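You operate a simulated robot arm through the tools that you are given. There is no shell and no other tool.

You are at the controls of a simulated robot arm. One attempt, no reset.

JOB
Put things in order on the packing table top. At the end: the blue spring from the packing table top stands where the white tag (marked "HOLD") stood; the grey fuse from the packing table top is on the gold wear plate; the grey steel bush from the packing table top is on the silver cover plate; the white tag stands where the grey steel bush stood; whatever was shut is shut again. Leave all else as you found it, and nothing knocked over.

It is judged by the outcome, as a careful person would: the job done as asked, and still so three seconds after it is handed in. It fails if anything else is knocked over, pushed out of place, dropped, spilled or broken. Lids that push on must go on centred and level and be pressed home; caps that screw on are set level and turned clockwise until they are tight.

ROBOT AND FRAMES
A 6-joint arm with a two-finger parallel gripper, fixed in place. Base frame: the origin is at the foot of the arm, x ahead of it, y to its left, z up; the work surface is at about z = 0. Readings come in mm, rad, newtons and seconds.
With the tool pointing down near the work surface it reaches from about 180 to 460 mm from the base axis. Its first joint turns from -1.222 to 1.222 rad. Payload 1.9 kg.
The TCP is the grasp point between the finger pads, 23 mm short of the fingertips. In the tool frame z runs along the fingers and y along their closing line. The gripper opens to 94 mm. The fingers are 38 mm wide and 10 mm thick; the gripper's body (54 by 96 mm) begins 39 mm behind the TCP.
Orientation is that of the tool frame in the base frame, as [roll, pitch, yaw] about the fixed x, y, z axes, in that order (R = Rz(yaw) Ry(pitch) Rx(roll)). With the fingers straight down and closing along the base's y, the tool's x points along the base's -x, its y along +y and its z along -z.

CONTROLS
- The arm moves only by the tool arm_command. Its argument "targets" is text: rows parted by semicolons, each of 7 numbers parted by spaces: the shift along the tool's x, y, z in mm, then the turn, a rotation vector about the tool's x, y, z in rad, then the finger opening in mm, from 0 to 94. In form: x y z ax ay az claw; .... A call has 1 to 20 rows; each row shifts and turns the commanded pose from where the row before left it, along the tool's axes as they then stand. Each row takes 0.2 s and may step no farther than 50 mm and 0.15 rad from the row before; otherwise, or with a gripper value out of range, the whole call is refused. A pose out of reach is approached as far as the arm can. The call stops where the force on the tool passes 40 N (or 10 N more than at its start, if that is more) or the arm is blocked; 0.2 s more then pass. The fingers move at their own pace (about 108 mm/s each) and stop on an object; they squeeze with about 42 N. The grip force told is the motor's: it shows also when the fingers shut on nothing. Time passes only in rows, and 0.2 s behind the last, so rows that do not move let the fingers close. It gives the time, the measured TCP pose, the force on the tool (base axes), the opening and the grip force at its end, in the units of the frame above (readings bear some noise), with the torque about the TCP (base axes, N m) and any sound that the robot's microphone picked up, and new pictures: "pictures" is both (left out), scene, wrist or none.
- Cameras (640 x 400 px; columns grow to the right, rows downward): "scene" is fixed at [28.1, 296.5, 429.3]; the picture's right is [-0.95, -0.30, 0.00], its down [-0.16, 0.51, -0.85] and it looks along [0.25, -0.81, -0.53] (base axes); focal length 214 px, centre (320, 200). "wrist" rides on the gripper at [86, 16, -74] in the tool frame; the picture's right is [-0.18, 0.98, 0.00], its down [-0.58, -0.11, -0.81] and it looks along [-0.79, -0.15, 0.59] (tool axes); focal length 243 px, centre (320, 200). There is no depth. A picture from a camera that has moved, and an enlarged one, comes with that camera's place and axes in the base frame and with its lens.
- inspect(camera, box): a new picture of the part [left, top, right, bottom] of that camera's present view, enlarged. No time passes.
- close_job(): hands the job in; it is judged then, once.

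Places have to be worked out from the pictures, the camera data and where the tool is seen. Open the gripper and draw the arm clear of the work before you hand the job in, unless the task says otherwise.

The tools are called after "Call:" by a JSON object that holds its "api" and its "payload". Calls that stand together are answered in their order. arm_command: Moves the arm, as the interface text tells. Its arguments: {"type":"object","properties":{"targets":{"type":"string"},"pictures":{"type":"string","enum":["both","scene","wrist","none"]}},"required":["targets"]} The other tools are called the same way: inspect (camera, box) takes an enlarged picture of a part of a camera's view; close_job () hands the job in.

At the start:

```text
t: 0.0
tcp_pos: [271.6, -193.9, 335.8]
orientation: [3.141, 0.0, 3.141]
wrist_force: [0.6, 0.4, 0.5]
torque: [-0.02, 0.0, 0.0]
opening: 94.0
gripper_force: 0.1
```

scene: 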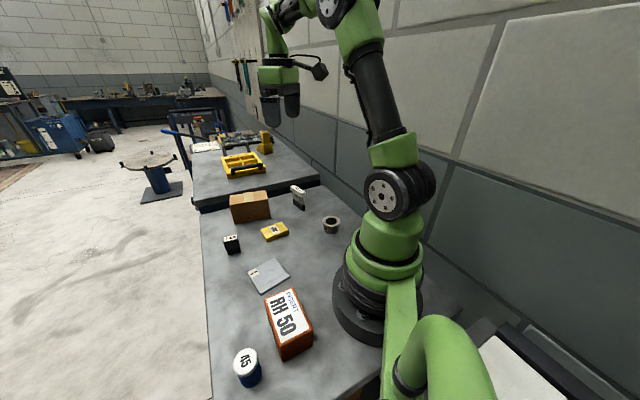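
wrist: 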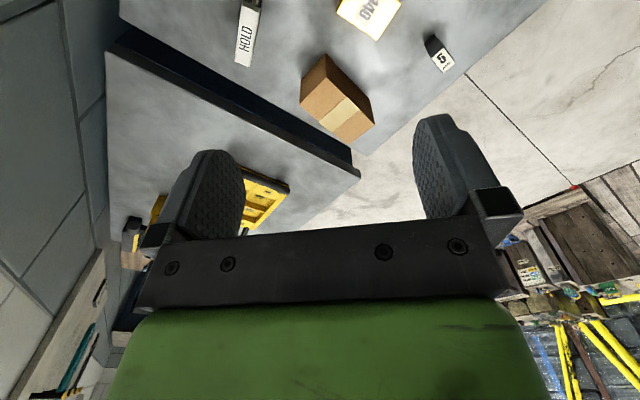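

I'll begin by looking closer at both views to identify the objects on the table.

Call:
{"api": "inspect", "payload": {"camera": "scene", "box": [190, 170, 350, 270]}}

Call:
{"api": "inspect", "payload": {"camera": "scene", "box": [200, 250, 360, 400]}}

Call:
{"api": "inspect", "payload": {"camera": "wrist", "box": [200, 0, 520, 200]}}

Call:
{"api": "inspect", "payload": {"camera": "scene", "box": [180, 110, 340, 210]}}

```text
4.00 times, centred on (270, 220) of scene
camera zoom: at [28.1, 296.5, 429.3], right [-0.95, -0.3, 0.0], down [-0.16, 0.51, -0.85], along [0.25, -0.81, -0.53], focal length 858 px, centre (520, 120)
```

zoom: 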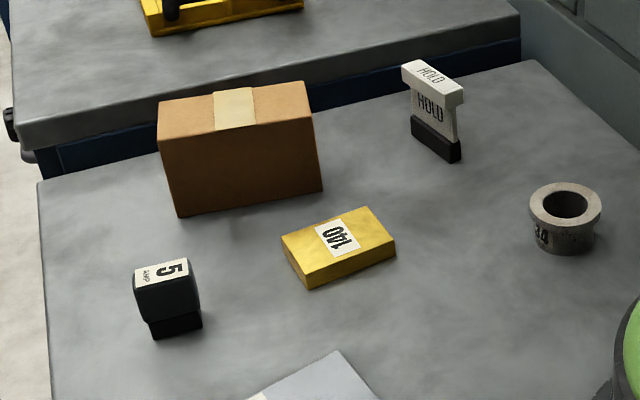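

```text
2.67 times, centred on (280, 325) of scene
camera zoom: at [28.1, 296.5, 429.3], right [-0.95, -0.3, 0.0], down [-0.16, 0.51, -0.85], along [0.25, -0.81, -0.53], focal length 572 px, centre (427, -133)
```

zoom: 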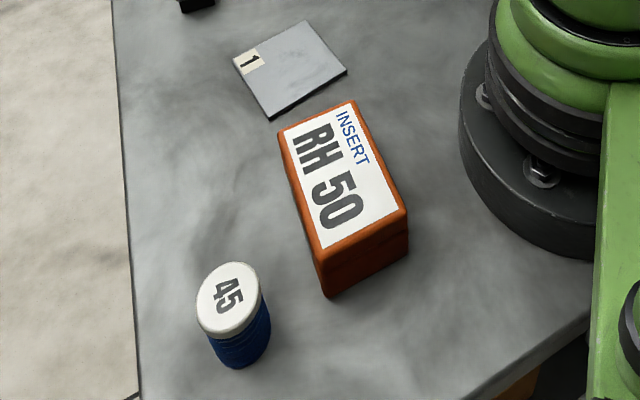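

```text
2.00 times, centred on (360, 100) of wrist
camera zoom: at [185.4, -177.0, 409.3], right [0.18, 0.98, 0.0], down [0.58, -0.11, 0.81], along [0.79, -0.15, -0.59], focal length 485 px, centre (240, 400)
```

zoom: 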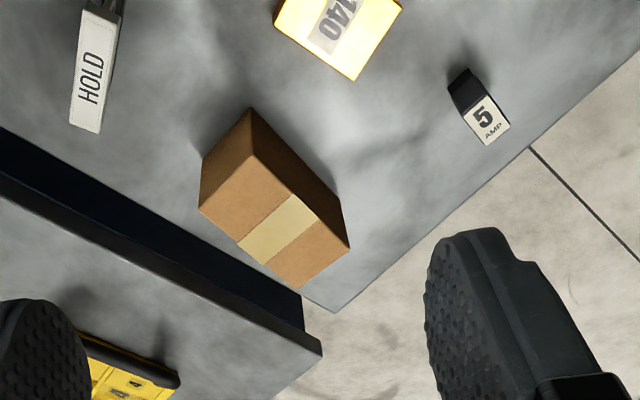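

```text
4.00 times, centred on (260, 160) of scene
camera zoom: at [28.1, 296.5, 429.3], right [-0.95, -0.3, 0.0], down [-0.16, 0.51, -0.85], along [0.25, -0.81, -0.53], focal length 858 px, centre (560, 360)
```

zoom: 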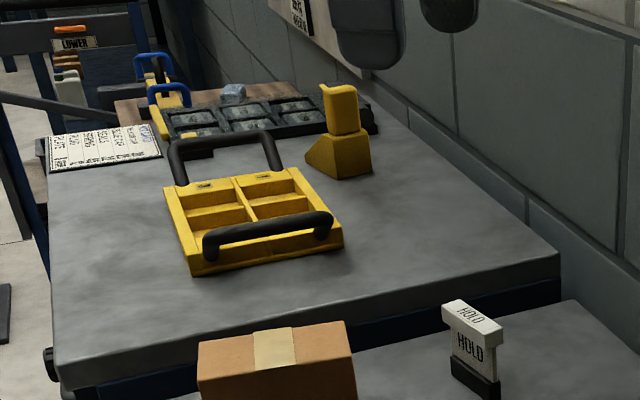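

Identified so far: bush near (144,-198), tag near (286,-289), gold plate near (300,-131), fuse near (375,-37), silver plate near (242,14), and a blue "45" item near (175,200). I'll zoom in further for shapes and orientations.

Call:
{"api": "inspect", "payload": {"camera": "scene", "box": [220, 335, 280, 395]}}

Call:
{"api": "inspect", "payload": {"camera": "scene", "box": [280, 175, 350, 240]}}

Call:
{"api": "inspect", "payload": {"camera": "scene", "box": [210, 215, 300, 265]}}

Call:
{"api": "inspect", "payload": {"camera": "scene", "box": [255, 280, 325, 365]}}

```text
6.67 times, centred on (250, 365) of scene
camera zoom: at [28.1, 296.5, 429.3], right [-0.95, -0.3, 0.0], down [-0.16, 0.51, -0.85], along [0.25, -0.81, -0.53], focal length 1430 px, centre (787, -900)
```

zoom: 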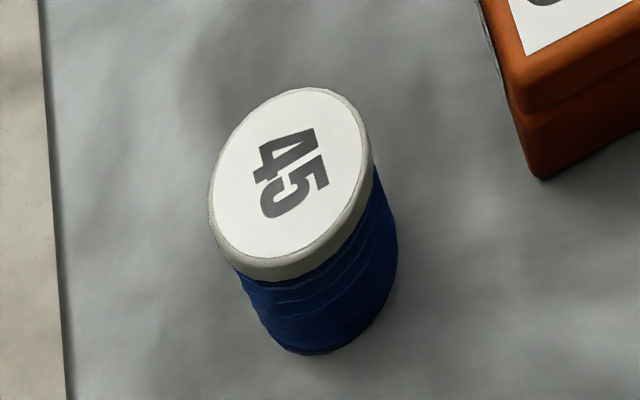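

```text
6.15 times, centred on (315, 208) of scene
camera zoom: at [28.1, 296.5, 429.3], right [-0.95, -0.3, 0.0], down [-0.16, 0.51, -0.85], along [0.25, -0.81, -0.53], focal length 1320 px, centre (351, 154)
```

zoom: 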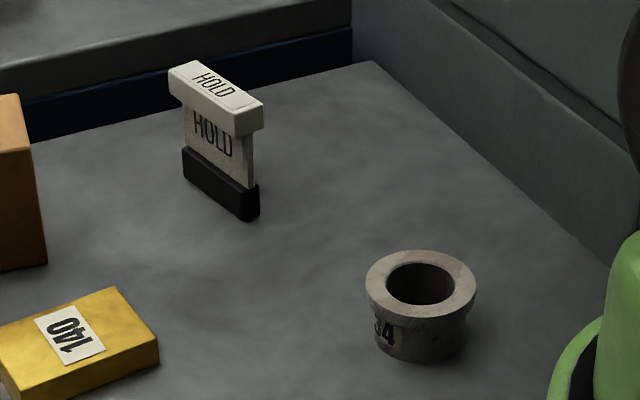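

```text
7.11 times, centred on (255, 240) of scene
camera zoom: at [28.1, 296.5, 429.3], right [-0.95, -0.3, 0.0], down [-0.16, 0.51, -0.85], along [0.25, -0.81, -0.53], focal length 1525 px, centre (782, -84)
```

zoom: 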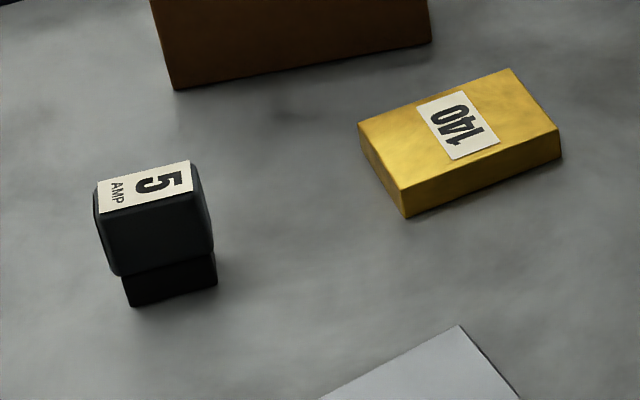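

```text
4.71 times, centred on (290, 322) of scene
camera zoom: at [28.1, 296.5, 429.3], right [-0.95, -0.3, 0.0], down [-0.16, 0.51, -0.85], along [0.25, -0.81, -0.53], focal length 1009 px, centre (461, -376)
```

zoom: 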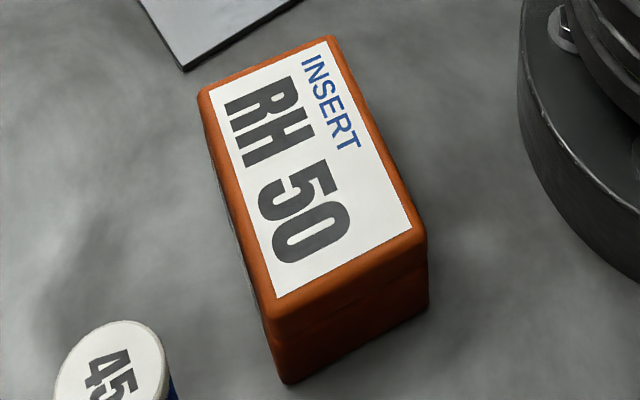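

The "45" item is the blue spring; nothing needs to be opened. I'll start with the bush: rotate to a radial yaw, lower to z≈196 and hover above (144,-198) to view it.

Call:
{"api": "arm_command", "payload": {"targets": "0 0 20 0 0 0.134 94; 0 0 20 0 0 0.134 94; 0 0 20 0 0 0.134 94; 0 0 20 0 0 0.134 94; 0 0 20 0 0 0.134 94; 0 0 20 0 0 0.134 94; 0 0 20 0 0 0.136 94; 24 -35 0 0 0 0 94; 24 -35 0 0 0 0 94; 24 -35 0 0 0 0 94; 0 0 0 0 0 0 94"}}

```text
t: 2.4
tcp_pos: [142.6, -198.3, 194.6]
orientation: [-3.141, -0.001, 2.199]
wrist_force: [0.5, 0.7, -0.5]
torque: [-0.03, 0.01, -0.01]
opening: 94.0
gripper_force: 0.2
camera wrist: at [104.9, -117.9, 269.1], right [0.9, 0.43, 0.0], down [0.25, -0.53, 0.81], along [0.35, -0.73, -0.59], focal length 243 px, centre (320, 200)
```

scene: 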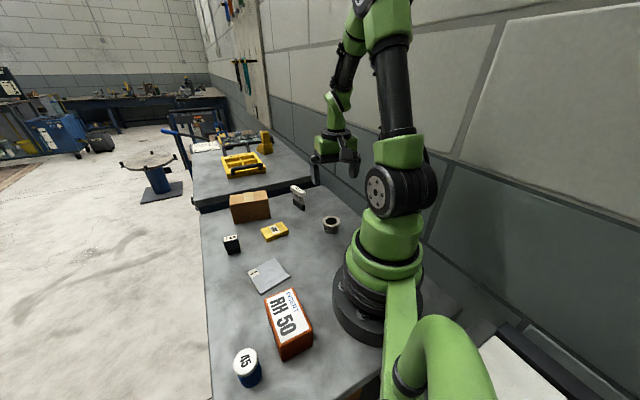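
wrist: 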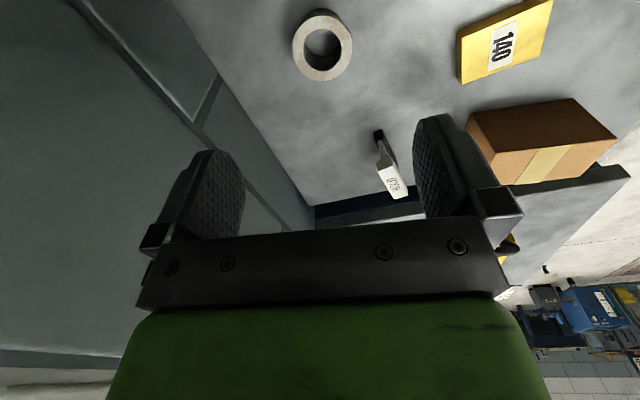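

The bush shows close to beneath the TCP. I'll zoom in to measure it.

Call:
{"api": "inspect", "payload": {"camera": "wrist", "box": [250, 0, 410, 100]}}

Call:
{"api": "inspect", "payload": {"camera": "wrist", "box": [360, 110, 440, 210]}}

Call:
{"api": "inspect", "payload": {"camera": "scene", "box": [310, 205, 350, 240]}}

```text
4.00 times, centred on (330, 50) of wrist
camera zoom: at [104.9, -117.9, 269.1], right [0.9, 0.43, 0.0], down [0.25, -0.53, 0.81], along [0.35, -0.73, -0.59], focal length 970 px, centre (280, 800)
```

zoom: 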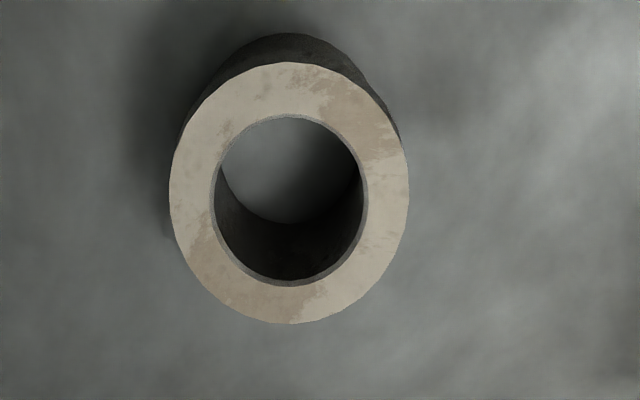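

```text
4.00 times, centred on (400, 160) of wrist
camera zoom: at [104.9, -117.9, 269.1], right [0.9, 0.43, 0.0], down [0.25, -0.53, 0.81], along [0.35, -0.73, -0.59], focal length 970 px, centre (0, 360)
```

zoom: 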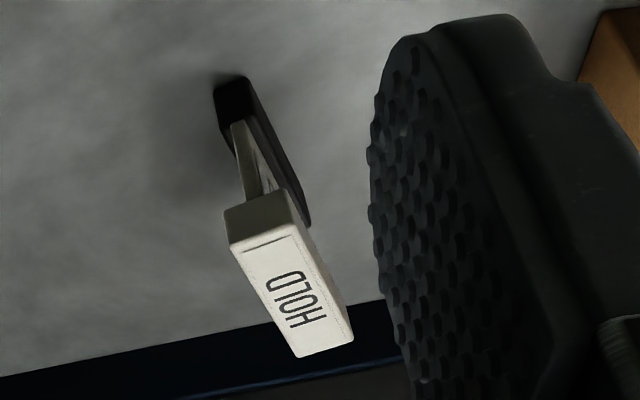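

```text
11.43 times, centred on (330, 222) of scene
camera zoom: at [28.0, 296.5, 429.3], right [-0.95, -0.3, 0.0], down [-0.16, 0.51, -0.85], along [0.25, -0.81, -0.53], focal length 2451 px, centre (206, -57)
```

zoom: 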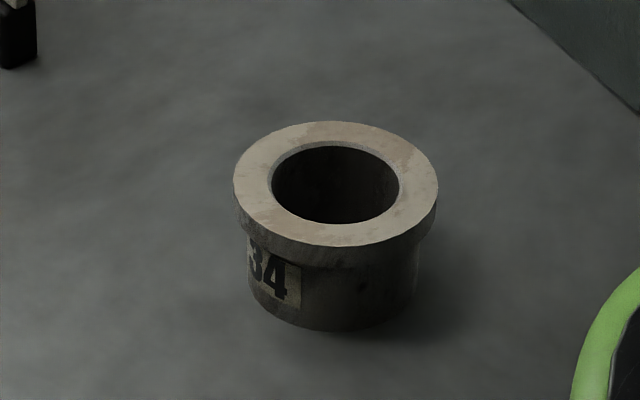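

Bush centre is estimated at (148,-204), flange 54 mm across, about 30–35 mm tall. I'll come down to z≈100 above it to refine.

Call:
{"api": "arm_command", "payload": {"targets": "-7.8 1 30 0 0 0 94; 0 0 35 0 0 0 94; 0 0 30 0 0 0 94; 0 0 0 0 0 0 94"}}

Call:
{"api": "inspect", "payload": {"camera": "wrist", "box": [220, 20, 420, 180]}}

```text
t: 3.4
tcp_pos: [148.6, -203.4, 97.7]
orientation: [-3.141, 0.0, 2.202]
wrist_force: [0.1, -0.8, 0.1]
torque: [0.05, 0.01, 0.0]
opening: 94.1
gripper_force: 0.0
camera wrist: at [111.6, -123.2, 173.5], right [0.9, 0.43, 0.0], down [0.25, -0.53, 0.81], along [0.35, -0.73, -0.59], focal length 243 px, centre (320, 200)
```

scene: 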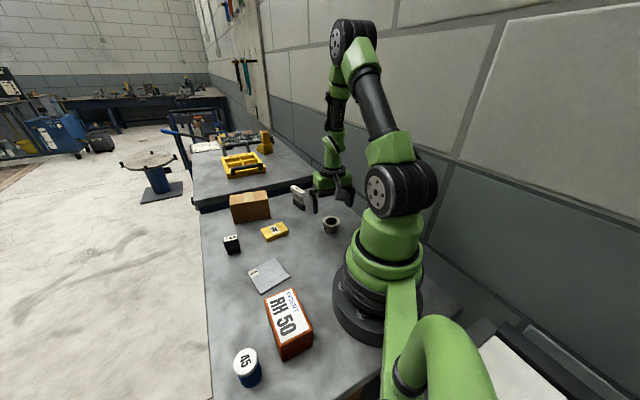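
wrist: 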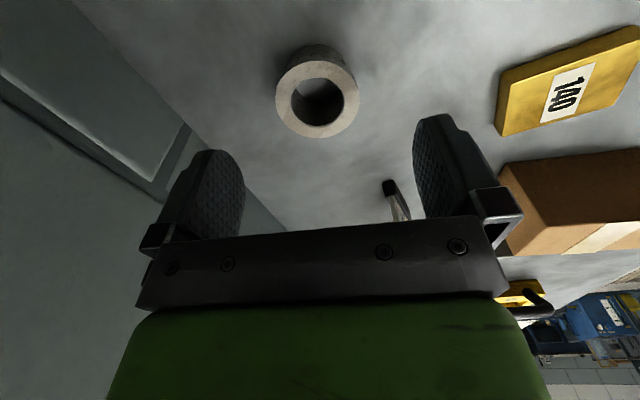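

```text
2.50 times, centred on (320, 100) of wrist
camera zoom: at [111.6, -123.2, 173.5], right [0.9, 0.43, 0.0], down [0.25, -0.53, 0.81], along [0.35, -0.73, -0.59], focal length 606 px, centre (320, 450)
```

zoom: 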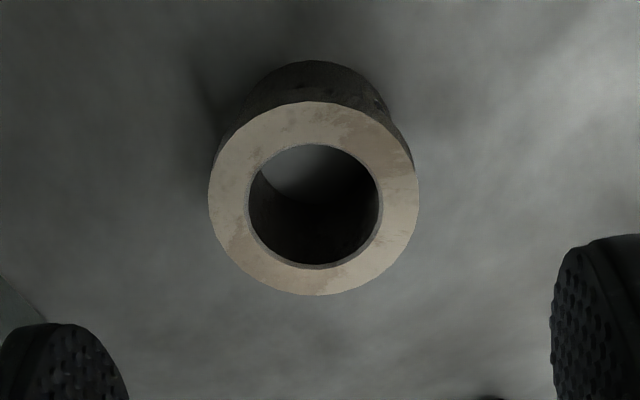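

The bush centre is at about (148.8,-203.8), right under the TCP, with its top near z=29. I'll descend to z=28 and close on the flange.

Call:
{"api": "arm_command", "payload": {"targets": "0 0 35 0 0 0 94; 0 0 25 0 0 0 94; 0 0 9.7 0 0 0 94; 0 0 0 0 0 0 94; 0 0 0 0 0 0 60; 0 0 0 0 0 0 40; 0 0 0 0 0 0 40"}}

```text
t: 5.0
tcp_pos: [150.1, -203.7, 29.1]
orientation: [3.14, 0.001, 2.201]
wrist_force: [-0.3, 0.4, -0.4]
torque: [0.03, 0.0, -0.01]
opening: 50.3
gripper_force: 41.7
camera wrist: at [112.3, -123.8, 104.0], right [0.9, 0.43, 0.0], down [0.25, -0.53, 0.81], along [0.35, -0.73, -0.59], focal length 243 px, centre (320, 200)
```

scene: 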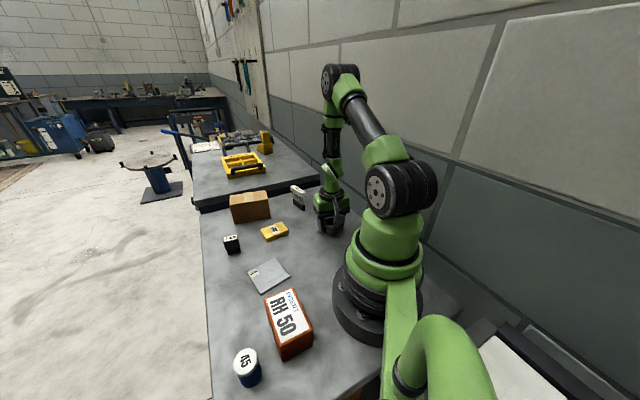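
wrist: 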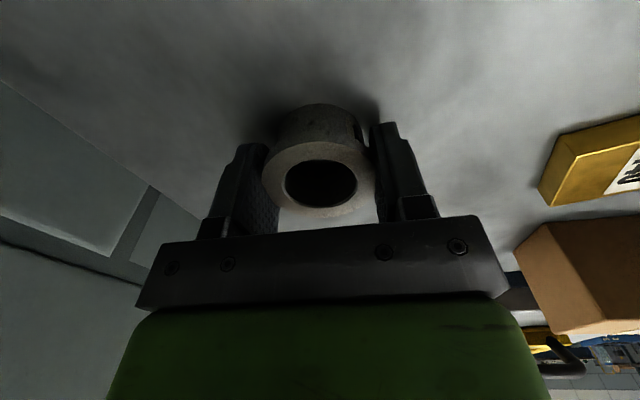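

The grip is on at 50.3 mm. I'll zoom in to see how the bush is centred between the pads.

Call:
{"api": "inspect", "payload": {"camera": "wrist", "box": [200, 80, 440, 230]}}

Call:
{"api": "inspect", "payload": {"camera": "scene", "box": [300, 170, 370, 240]}}

```text
2.67 times, centred on (320, 155) of wrist
camera zoom: at [112.3, -123.8, 104.0], right [0.9, 0.43, 0.0], down [0.25, -0.53, 0.81], along [0.35, -0.73, -0.59], focal length 647 px, centre (320, 320)
```

zoom: 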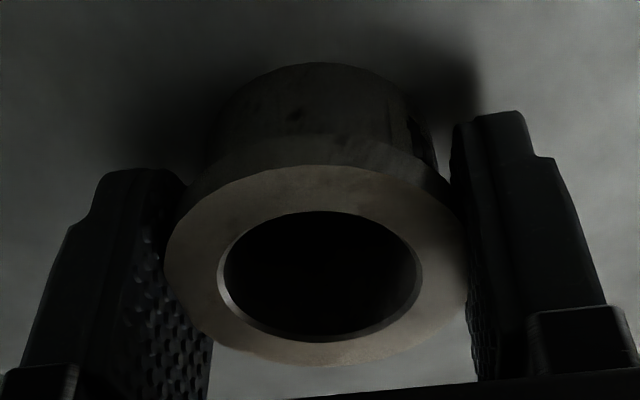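

```text
5.71 times, centred on (335, 205) of scene
camera zoom: at [28.1, 296.5, 429.3], right [-0.95, -0.3, 0.0], down [-0.16, 0.51, -0.85], along [0.25, -0.81, -0.53], focal length 1226 px, centre (234, 171)
```

zoom: 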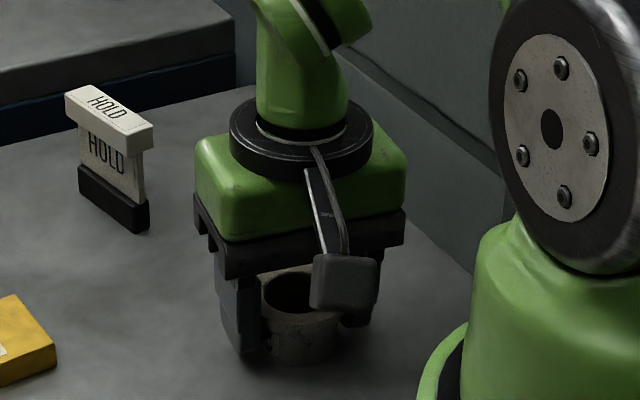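

The bush centre sits about 6.5 mm toward the base from the TCP, with its top near z=37, so its original spot was about (145.5,-199). Next I'll measure the silver plate accurately in the scene view.

Call:
{"api": "inspect", "payload": {"camera": "scene", "box": [235, 250, 299, 290]}}

Call:
{"api": "inspect", "payload": {"camera": "scene", "box": [243, 215, 307, 255]}}

Call:
{"api": "inspect", "payload": {"camera": "scene", "box": [213, 225, 253, 260]}}

Call:
{"api": "inspect", "payload": {"camera": "scene", "box": [280, 180, 320, 215]}}

```text
10.00 times, centred on (267, 270) of scene
camera zoom: at [28.1, 296.5, 429.3], right [-0.95, -0.3, 0.0], down [-0.16, 0.51, -0.85], along [0.25, -0.81, -0.53], focal length 2145 px, centre (850, -500)
```

zoom: 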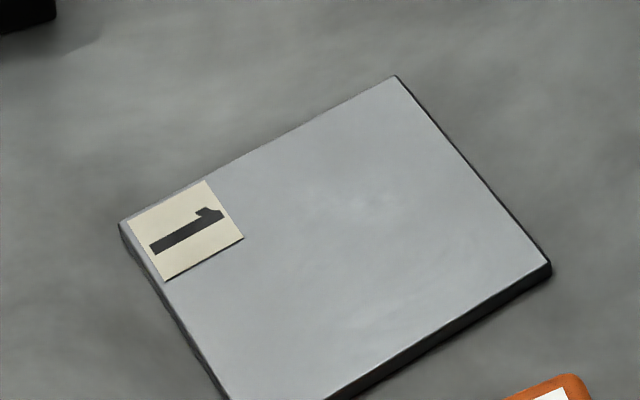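

```text
10.00 times, centred on (275, 235) of scene
camera zoom: at [28.1, 296.5, 429.3], right [-0.95, -0.3, 0.0], down [-0.16, 0.51, -0.85], along [0.25, -0.81, -0.53], focal length 2145 px, centre (770, -150)
```

zoom: 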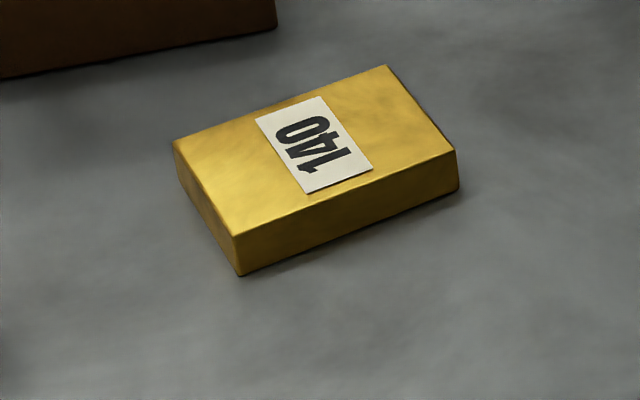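

```text
11.43 times, centred on (233, 242) of scene
camera zoom: at [28.1, 296.5, 429.3], right [-0.95, -0.3, 0.0], down [-0.16, 0.51, -0.85], along [0.25, -0.81, -0.53], focal length 2451 px, centre (1314, -286)
```

zoom: 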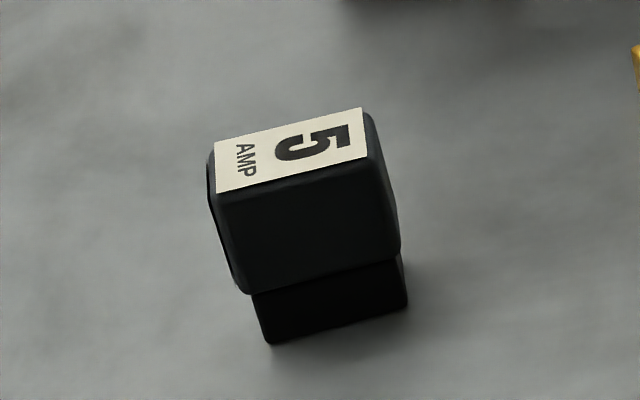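

```text
11.43 times, centred on (300, 198) of scene
camera zoom: at [28.1, 296.5, 429.3], right [-0.95, -0.3, 0.0], down [-0.16, 0.51, -0.85], along [0.25, -0.81, -0.53], focal length 2451 px, centre (549, 229)
```

zoom: 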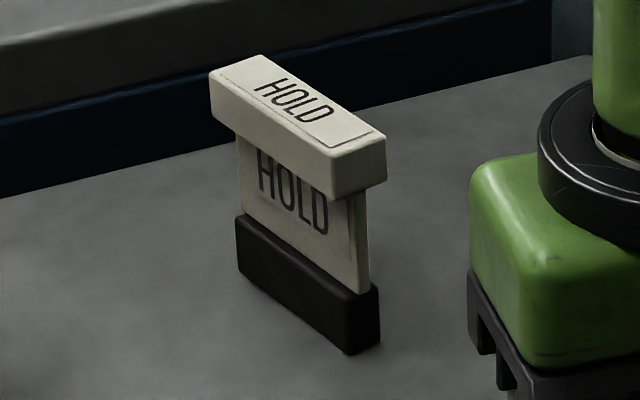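

Silver plate: a 75 mm square centred at about (249,6). I'll lift the bush, turn back to yaw π and carry it over the plate, stopping at z≈135.

Call:
{"api": "arm_command", "payload": {"targets": "0 0 -10 0 0 0 40; 0 0 -25 0 0 0 40; 0 0 -10 0 0 -0.134 40; 0 0 -10 0 0 -0.134 40; 0 0 -10 0 0 -0.134 40; 0 0 -10 0 0 -0.134 40; 0 0 -10 0 0 -0.134 40; 0 0 -10 0 0 -0.134 40; 0 0 -10 0 0 -0.136 40; -17.6 35 0 0 0 0 40; -17.6 35 0 0 0 0 40; -17.6 35 0 0 0 0 40; -17.6 35 0 0 0 0 40; -17.6 35 0 0 0 0 40; -17.4 34.7 0 0 0 0 40; 0 0 0 0 0 0 40"}}

```text
t: 8.4
tcp_pos: [255.7, 8.7, 134.9]
orientation: [3.141, 0.001, 3.139]
wrist_force: [-0.5, -0.2, -1.3]
torque: [-0.05, 0.05, 0.0]
opening: 50.4
gripper_force: 41.9
camera wrist: at [169.7, 23.9, 209.6], right [0.19, 0.98, 0.0], down [0.58, -0.11, 0.81], along [0.79, -0.15, -0.59], focal length 243 px, centre (320, 200)
```

scene: 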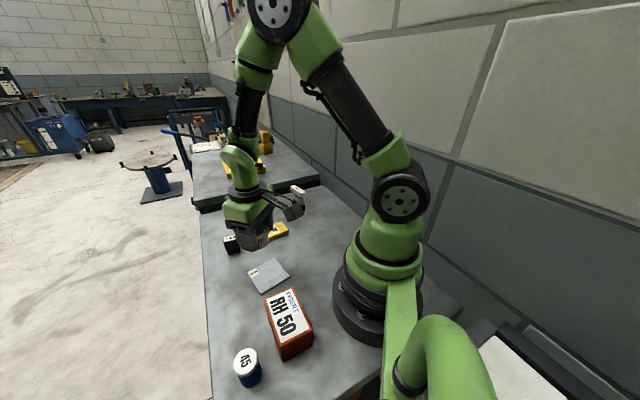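
wrist: 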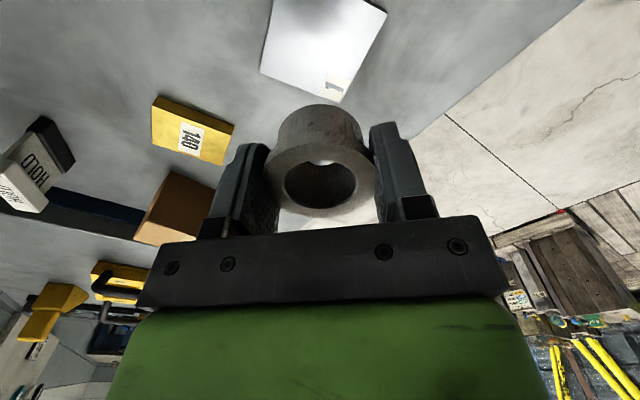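

The plate and the bush line up within a couple of mm. I'll nudge slightly and descend to just above the plate.

Call:
{"api": "arm_command", "payload": {"targets": "1.5 0.5 30 0 0 0 40; 0 0 30 0 0 0 40; 0 0 25 0 0 0 40; 0 0 10 0 0 0 40; 0 0 0 0 0 0 40; 0 0 0 0 0 0 40"}}

Call:
{"api": "inspect", "payload": {"camera": "wrist", "box": [220, 40, 420, 220]}}

Call:
{"api": "inspect", "payload": {"camera": "scene", "box": [220, 220, 320, 310]}}

```text
t: 9.8
tcp_pos: [253.1, 7.0, 42.4]
orientation: [-3.141, 0.001, 3.142]
wrist_force: [-0.8, -0.9, -1.8]
torque: [0.02, 0.0, 0.0]
opening: 50.1
gripper_force: 41.5
camera wrist: at [167.1, 23.0, 116.3], right [0.18, 0.98, 0.0], down [0.58, -0.11, 0.81], along [0.79, -0.15, -0.59], focal length 243 px, centre (320, 200)
```

scene: 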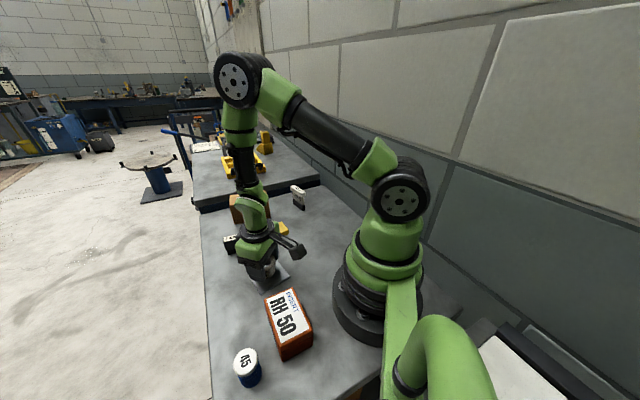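
wrist: 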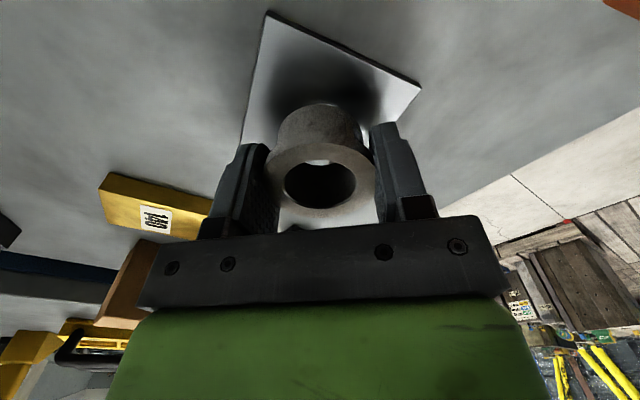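

```text
2.22 times, centred on (320, 130) of wrist
camera zoom: at [167.1, 23.0, 116.3], right [0.18, 0.98, 0.0], down [0.58, -0.11, 0.81], along [0.79, -0.15, -0.59], focal length 539 px, centre (320, 356)
```

zoom: 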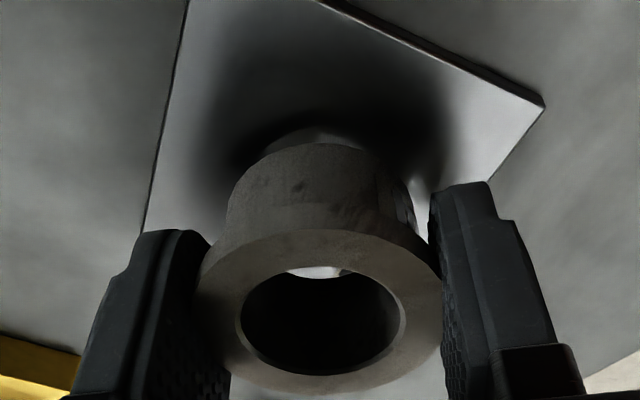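

```text
4.44 times, centred on (270, 265) of scene
camera zoom: at [28.1, 296.5, 429.3], right [-0.95, -0.3, 0.0], down [-0.16, 0.51, -0.85], along [0.25, -0.81, -0.53], focal length 953 px, centre (542, -89)
```

zoom: 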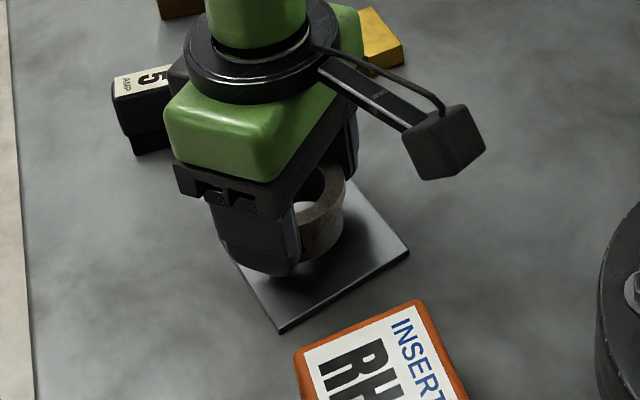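

The bush is well over the plate, hovering at about 9 mm. I'll lower slowly until contact.

Call:
{"api": "arm_command", "payload": {"targets": "0 0 4 0 0 0 40; 0 0 2 0 0 0 40; 0 0 1 0 0 0 40; 0 0 0 0 0 0 40", "pictures": "none"}}

Call:
{"api": "inspect", "payload": {"camera": "wrist", "box": [220, 40, 420, 220]}}

```text
t: 10.8
tcp_pos: [253.2, 6.7, 32.6]
orientation: [-3.141, 0.0, 3.139]
wrist_force: [-3.9, 1.8, 18.7]
torque: [-0.07, 0.33, -0.16]
opening: 50.3
gripper_force: 42.1
```

```text
2.22 times, centred on (320, 130) of wrist
camera zoom: at [167.2, 23.5, 108.9], right [0.19, 0.98, 0.0], down [0.58, -0.11, 0.81], along [0.79, -0.15, -0.59], focal length 539 px, centre (320, 356)
```

zoom: 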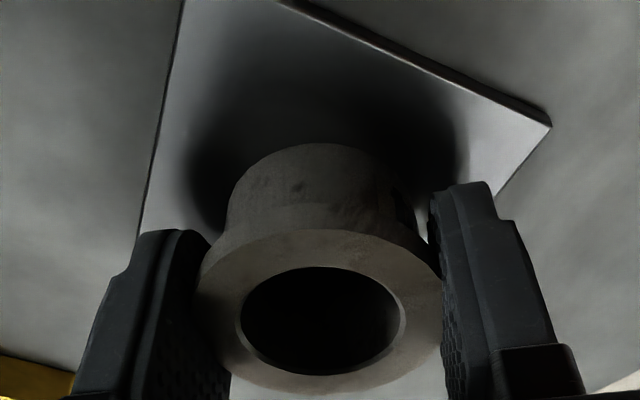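

Contact is confirmed (about 19 N upward) with the bush upright on the plate. I'll release, rise straight up, then swing to view the tag, whose centre I estimate at (291,-293), long axis at -33°, top at z≈72.

Call:
{"api": "arm_command", "payload": {"targets": "0 0 -0.5 0 0 0 40; 0 0 0 0 0 0 70; 0 0 0 0 0 0 94; 0 0 0 0 0 0 94; 0 0 -20 0 0 0 94; 0 0 -40 0 0 0 94; 0 0 -45 0 0 0 94; 0 0 -12 0 0 0.144 94; 0 0 -12 0 0 0.144 94; 0 0 -12 0 0 0.144 94; 0 0 -12 0 0 0.143 94; -27.8 -33.1 0 0 0 0 60; -27.8 -33.1 0 0 0 0 60; -27.8 -33.1 0 0 0 0 60; -27.8 -33.1 0 0 0 0 60; -27.8 -33.1 0 0 0 0 60; -27.8 -33.1 0 0 0 0 60; -27.8 -33.1 0 0 0 0 60; 0 0 0 0 0 0 60; 0 0 0 0 0 0 60"}}

Call:
{"api": "inspect", "payload": {"camera": "wrist", "box": [220, 0, 420, 160]}}

Call:
{"api": "inspect", "payload": {"camera": "scene", "box": [235, 240, 299, 290]}}

```text
t: 15.0
tcp_pos: [291.0, -294.0, 185.7]
orientation: [-3.141, 0.0, 2.566]
wrist_force: [-0.6, -0.3, -0.1]
torque: [0.0, 0.02, 0.02]
opening: 59.9
gripper_force: 0.0
camera wrist: at [227.9, -233.0, 260.5], right [0.69, 0.72, 0.0], down [0.43, -0.41, 0.81], along [0.58, -0.56, -0.59], focal length 243 px, centre (320, 200)
```

scene: 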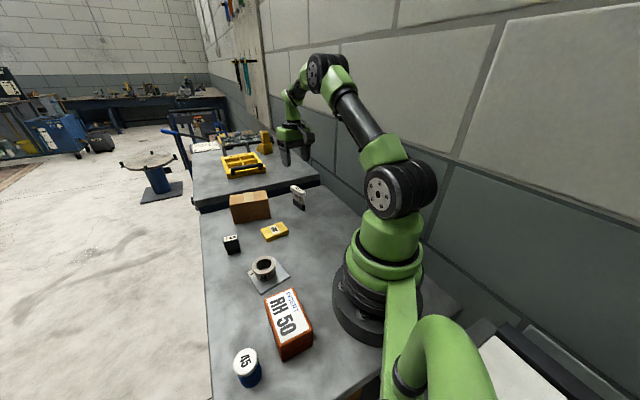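
wrist: 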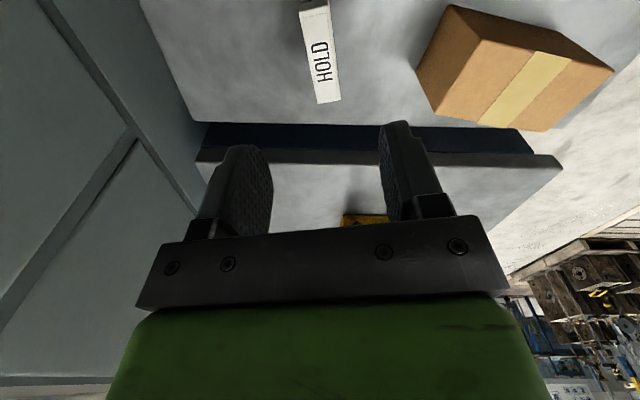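

```text
2.50 times, centred on (320, 80) of wrist
camera zoom: at [227.9, -233.0, 260.5], right [0.69, 0.72, 0.0], down [0.43, -0.41, 0.81], along [0.58, -0.56, -0.59], focal length 606 px, centre (320, 500)
```

zoom: 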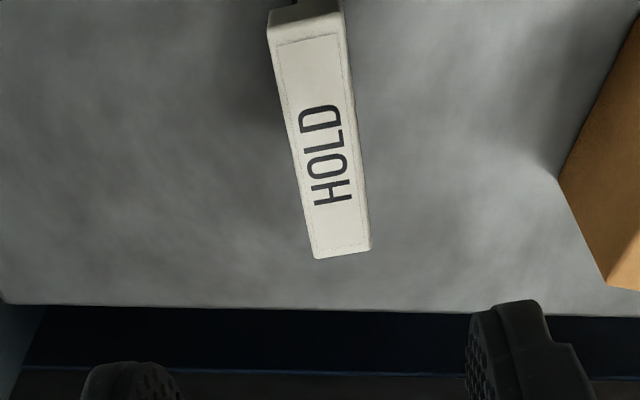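

```text
8.00 times, centred on (267, 265) of scene
camera zoom: at [28.1, 296.5, 429.3], right [-0.95, -0.3, 0.0], down [-0.16, 0.51, -0.85], along [0.25, -0.81, -0.53], focal length 1716 px, centre (744, -320)
```

zoom: 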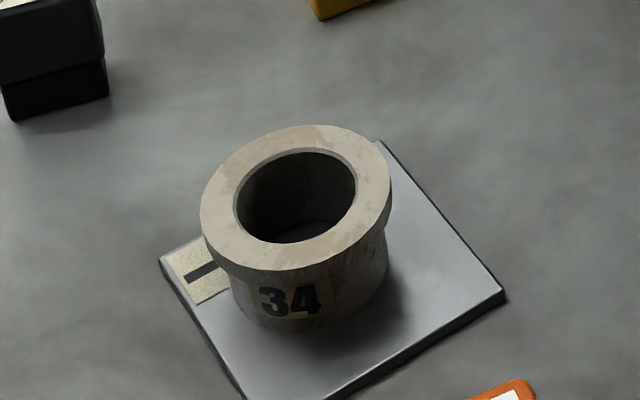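

The bush stands on the silver plate. The tag is aligned with the gripper, with its centre offset about (+3.6,+2.3) mm in tool x,y; I'll correct that and drop to z≈110 to check.

Call:
{"api": "arm_command", "payload": {"targets": "3.6 2.3 25 0 0 0 60; 0 0 30 0 0 0 60; 0 0 20 0 0 0 60; 0 0 0 0 0 0 60; 0 0 0 0 0 0 60"}}

Call:
{"api": "inspect", "payload": {"camera": "wrist", "box": [220, 60, 420, 220]}}

Call:
{"api": "inspect", "payload": {"camera": "scene", "box": [270, 140, 340, 220]}}

```text
t: 16.2
tcp_pos: [289.3, -291.1, 111.1]
orientation: [-3.141, 0.0, 2.566]
wrist_force: [-0.7, 0.9, 0.2]
torque: [0.03, -0.01, 0.02]
opening: 60.0
gripper_force: 0.1
camera wrist: at [225.8, -229.1, 185.6], right [0.69, 0.72, 0.0], down [0.43, -0.41, 0.81], along [0.58, -0.56, -0.59], focal length 243 px, centre (320, 200)
```

scene: 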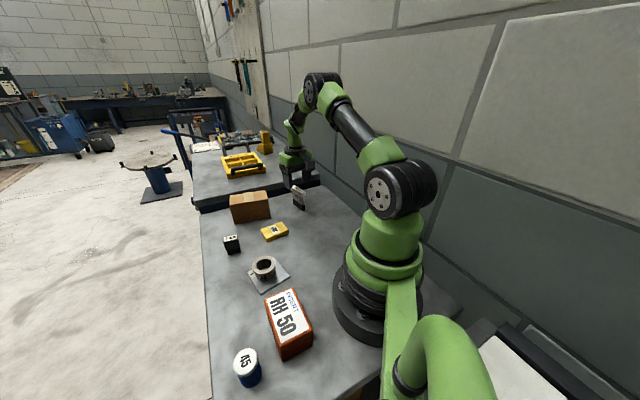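
wrist: 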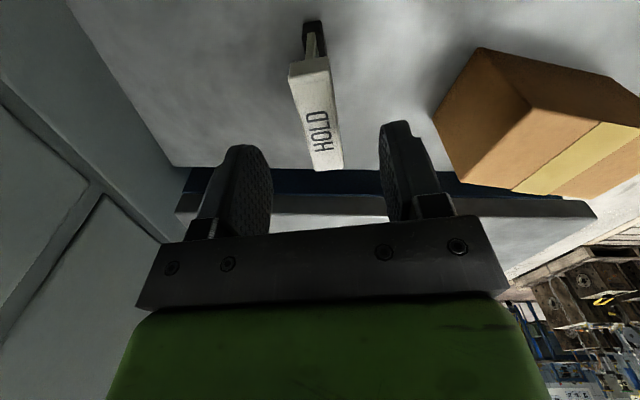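

```text
2.50 times, centred on (320, 140) of wrist
camera zoom: at [225.8, -229.1, 185.6], right [0.69, 0.72, 0.0], down [0.43, -0.41, 0.81], along [0.58, -0.56, -0.59], focal length 606 px, centre (320, 350)
```

zoom: 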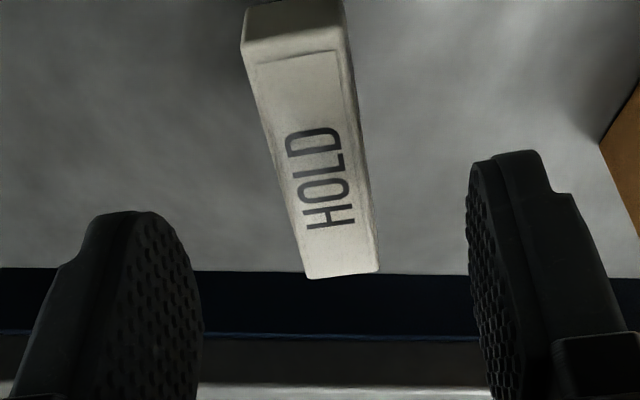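

```text
5.00 times, centred on (305, 180) of scene
camera zoom: at [28.1, 296.5, 429.3], right [-0.95, -0.3, 0.0], down [-0.16, 0.51, -0.85], along [0.25, -0.81, -0.53], focal length 1072 px, centre (395, 300)
```

zoom: 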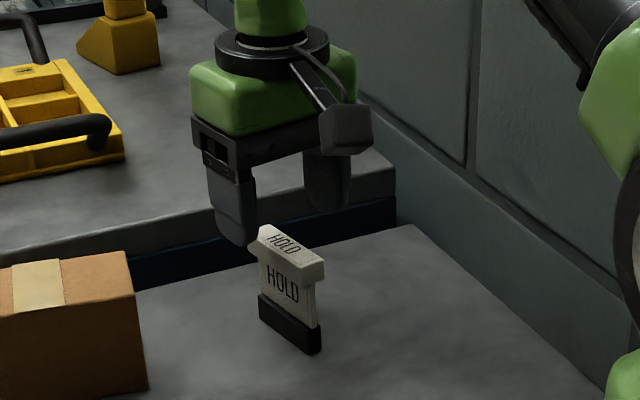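

The tag is centred to within 0.5 mm with top at z≈72. I'll descend to z≈64 and close on its top bar.

Call:
{"api": "arm_command", "payload": {"targets": "0 0 25 0 0 0 60; 0 0 15 0 0 0 60; 0 0 7 0 0 0 60; 0 0 0 0 0 0 60; 0 0 0 0 0 0 40; 0 0 0 0 0 0 25; 0 0 0 0 0 0 12; 0 0 0 0 0 0 10; 0 0 0 0 0 0 10"}}

Call:
{"api": "inspect", "payload": {"camera": "wrist", "box": [220, 60, 420, 240]}}

Call:
{"api": "inspect", "payload": {"camera": "scene", "box": [270, 150, 340, 220]}}

```text
t: 18.2
tcp_pos: [289.1, -289.4, 64.5]
orientation: [3.141, 0.0, 2.565]
wrist_force: [-0.6, -0.5, -0.3]
torque: [0.0, 0.0, 0.0]
opening: 19.2
gripper_force: 42.2
camera wrist: at [225.7, -228.4, 139.4], right [0.69, 0.72, 0.0], down [0.43, -0.41, 0.81], along [0.58, -0.56, -0.59], focal length 243 px, centre (320, 200)
```

scene: 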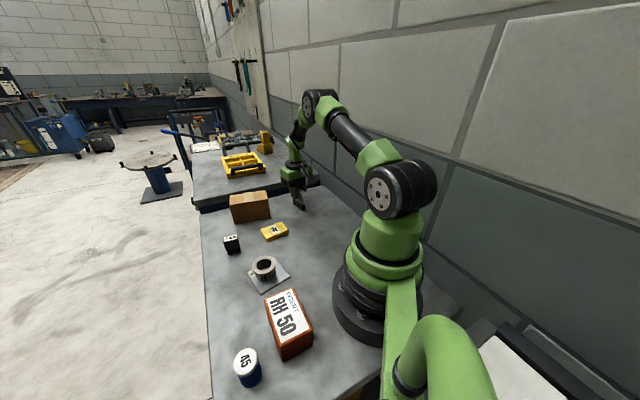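
wrist: 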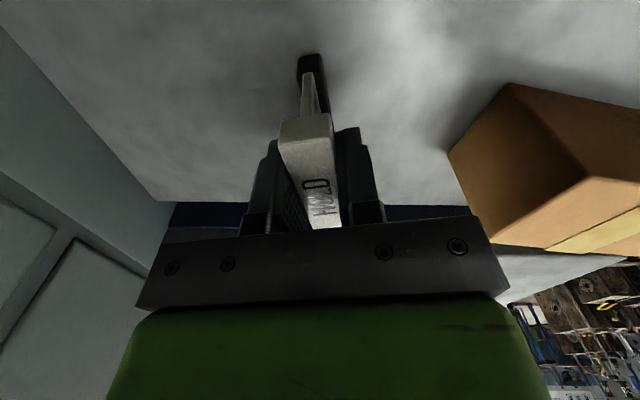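

```text
2.22 times, centred on (320, 150) of wrist
camera zoom: at [225.7, -228.4, 139.4], right [0.69, 0.72, 0.0], down [0.43, -0.41, 0.81], along [0.58, -0.56, -0.59], focal length 539 px, centre (320, 311)
```

zoom: 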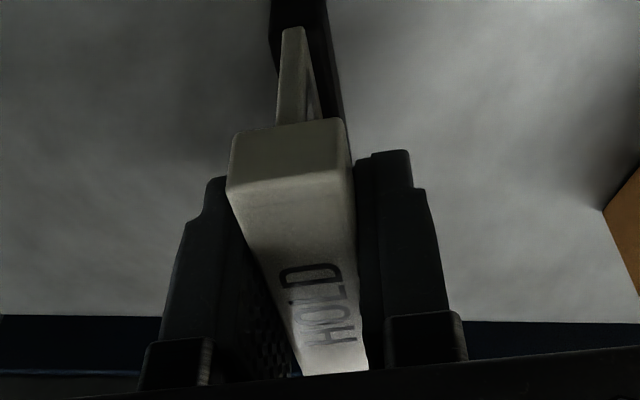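

```text
5.71 times, centred on (305, 185) of scene
camera zoom: at [28.1, 296.5, 429.3], right [-0.95, -0.3, 0.0], down [-0.16, 0.51, -0.85], along [0.25, -0.81, -0.53], focal length 1226 px, centre (406, 286)
```

zoom: 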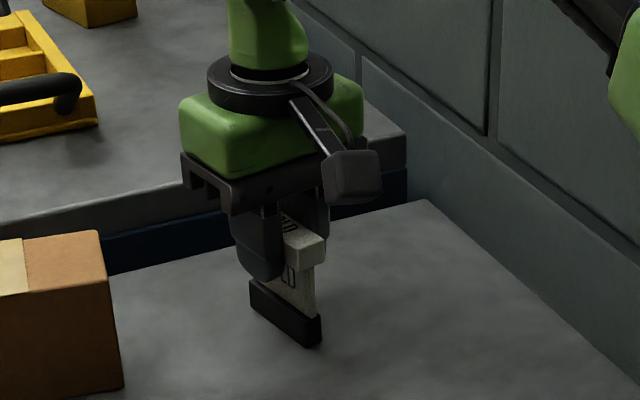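

The tag is firmly gripped (19.2 mm). I'll lift it and carry it, keeping its orientation, to above the bush's old spot (145.5,-199).

Call:
{"api": "arm_command", "payload": {"targets": "0 0 -8 0 0 0 10; 0 0 -25 0 0 0 10; 0 0 -27 0 0 0 10; 28 0 0 0 0 0 10; 34 -0.4 0 0 0 0 10; 34 -0.4 0 0 0 0 10; 34 -0.5 0 0 0 0 10; 40 -0.5 0 0 0 0 10; 0 0 0 0 0 0 10; 0 0 25 0 0 0 10; 0 0 25 0 0 0 10; 0 0 0 0 0 0 10; 0 0 0 0 0 0 10"}}

Call:
{"api": "inspect", "payload": {"camera": "scene", "box": [290, 170, 370, 240]}}

```text
t: 21.0
tcp_pos: [145.7, -198.6, 74.0]
orientation: [-3.141, 0.0, 2.566]
wrist_force: [-0.2, -0.2, -1.0]
torque: [-0.01, -0.01, -0.02]
opening: 19.0
gripper_force: 42.0
camera wrist: at [82.4, -137.4, 148.4], right [0.69, 0.72, 0.0], down [0.43, -0.41, 0.81], along [0.58, -0.56, -0.59], focal length 243 px, centre (320, 200)
```

scene: 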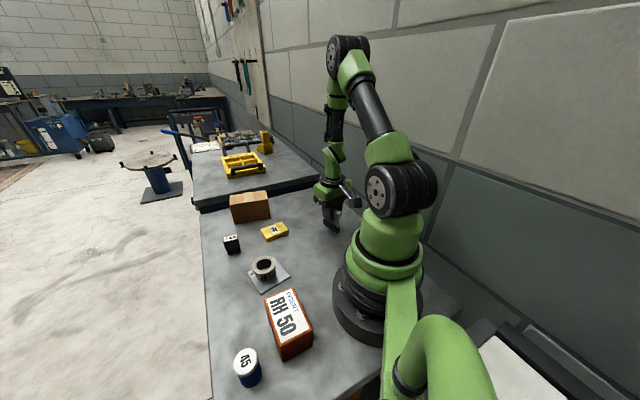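
wrist: 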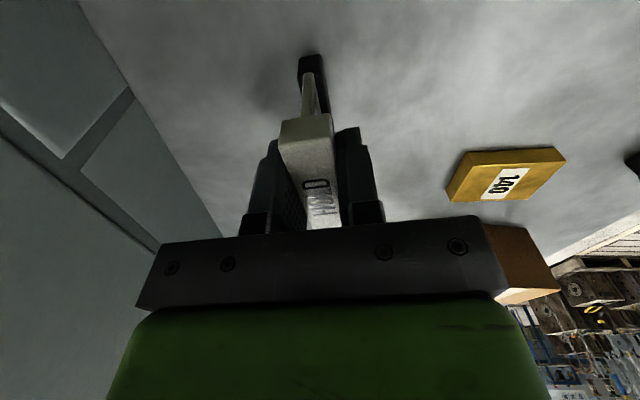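

```text
5.71 times, centred on (330, 205) of scene
camera zoom: at [28.1, 296.5, 429.3], right [-0.95, -0.3, 0.0], down [-0.16, 0.51, -0.85], along [0.25, -0.81, -0.53], focal length 1226 px, centre (263, 171)
```

zoom: 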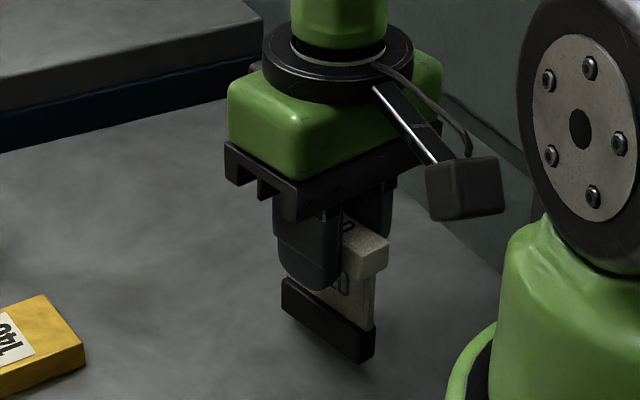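

The tag hangs straight at about 10 mm over the spot. I'll lower it gently the same 10 mm and check contact force.

Call:
{"api": "arm_command", "payload": {"targets": "0 0 5 0 0 0 10; 0 0 3 0 0 0 10; 0 0 1 0 0 0 10; 0 0 1 0 0 0 10; 0 0 0.5 0 0 0 10; 0 0 0 0 0 0 10", "pictures": "none"}}

Call:
{"api": "inspect", "payload": {"camera": "scene", "box": [300, 190, 360, 240]}}

```text
t: 22.4
tcp_pos: [146.4, -199.1, 64.3]
orientation: [-3.141, 0.002, 2.565]
wrist_force: [-5.9, 5.3, 37.3]
torque: [0.12, 0.08, -0.05]
opening: 19.0
gripper_force: 41.7
```

```text
8.00 times, centred on (330, 215) of scene
camera zoom: at [28.0, 296.6, 429.3], right [-0.95, -0.3, 0.0], down [-0.16, 0.51, -0.85], along [0.25, -0.81, -0.53], focal length 1716 px, centre (240, 80)
```

zoom: 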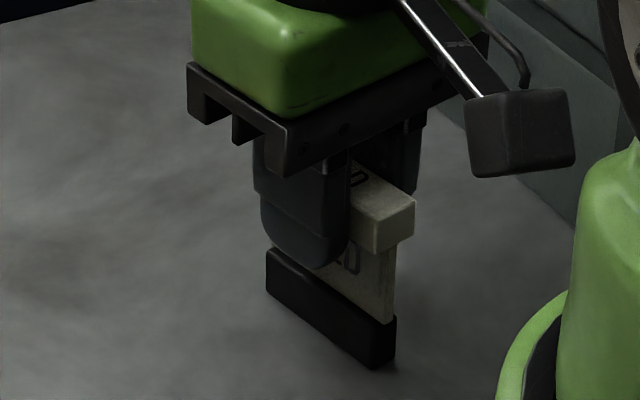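

The tag is firmly on the table (37 N). I'll ease off about 0.8 mm, open, and rise clear.

Call:
{"api": "arm_command", "payload": {"targets": "0 0 -0.8 0 0 0 10; 0 0 0 0 0 0 10; 0 0 0 0 0 0 30; 0 0 0 0 0 0 60; 0 0 0 0 0 0 60; 0 0 -20 0 0 0 60; 0 0 -40 0 0 0 60; 0 0 -45 0 0 0 60; 0 0 0 0 0 0 60"}}

Call:
{"api": "inspect", "payload": {"camera": "scene", "box": [300, 190, 360, 240]}}

Call:
{"api": "inspect", "payload": {"camera": "scene", "box": [220, 335, 280, 395]}}

```text
t: 24.4
tcp_pos: [147.2, -199.1, 171.1]
orientation: [3.142, -0.001, 2.569]
wrist_force: [-0.4, -0.5, -0.1]
torque: [-0.03, -0.02, -0.01]
opening: 59.7
gripper_force: 0.0
camera wrist: at [82.9, -138.3, 245.3], right [0.69, 0.72, 0.0], down [0.43, -0.41, 0.81], along [0.58, -0.56, -0.59], focal length 243 px, centre (320, 200)
```

scene: 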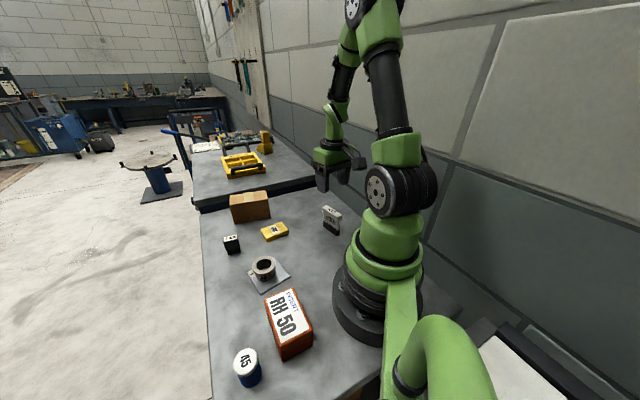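
wrist: 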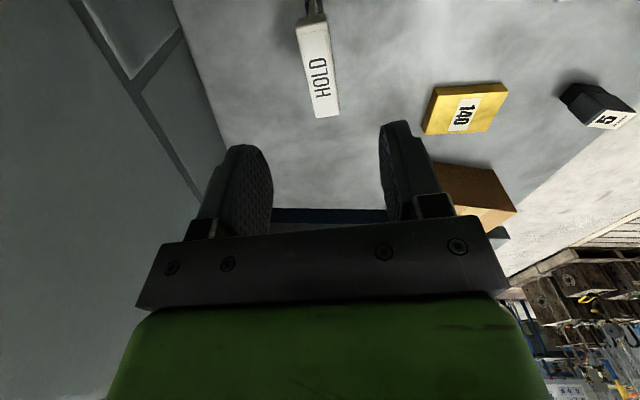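

```text
8.00 times, centred on (330, 215) of scene
camera zoom: at [28.1, 296.5, 429.3], right [-0.95, -0.3, 0.0], down [-0.16, 0.51, -0.85], along [0.25, -0.81, -0.53], focal length 1716 px, centre (240, 80)
```

zoom: 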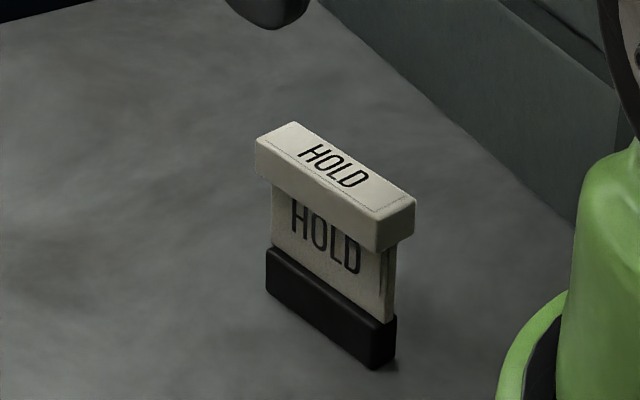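

```text
6.67 times, centred on (250, 365) of scene
camera zoom: at [28.1, 296.5, 429.3], right [-0.95, -0.3, 0.0], down [-0.16, 0.51, -0.85], along [0.25, -0.81, -0.53], focal length 1430 px, centre (787, -900)
```

zoom: 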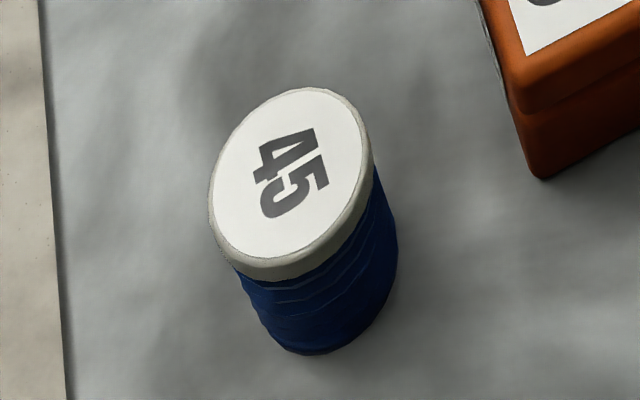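

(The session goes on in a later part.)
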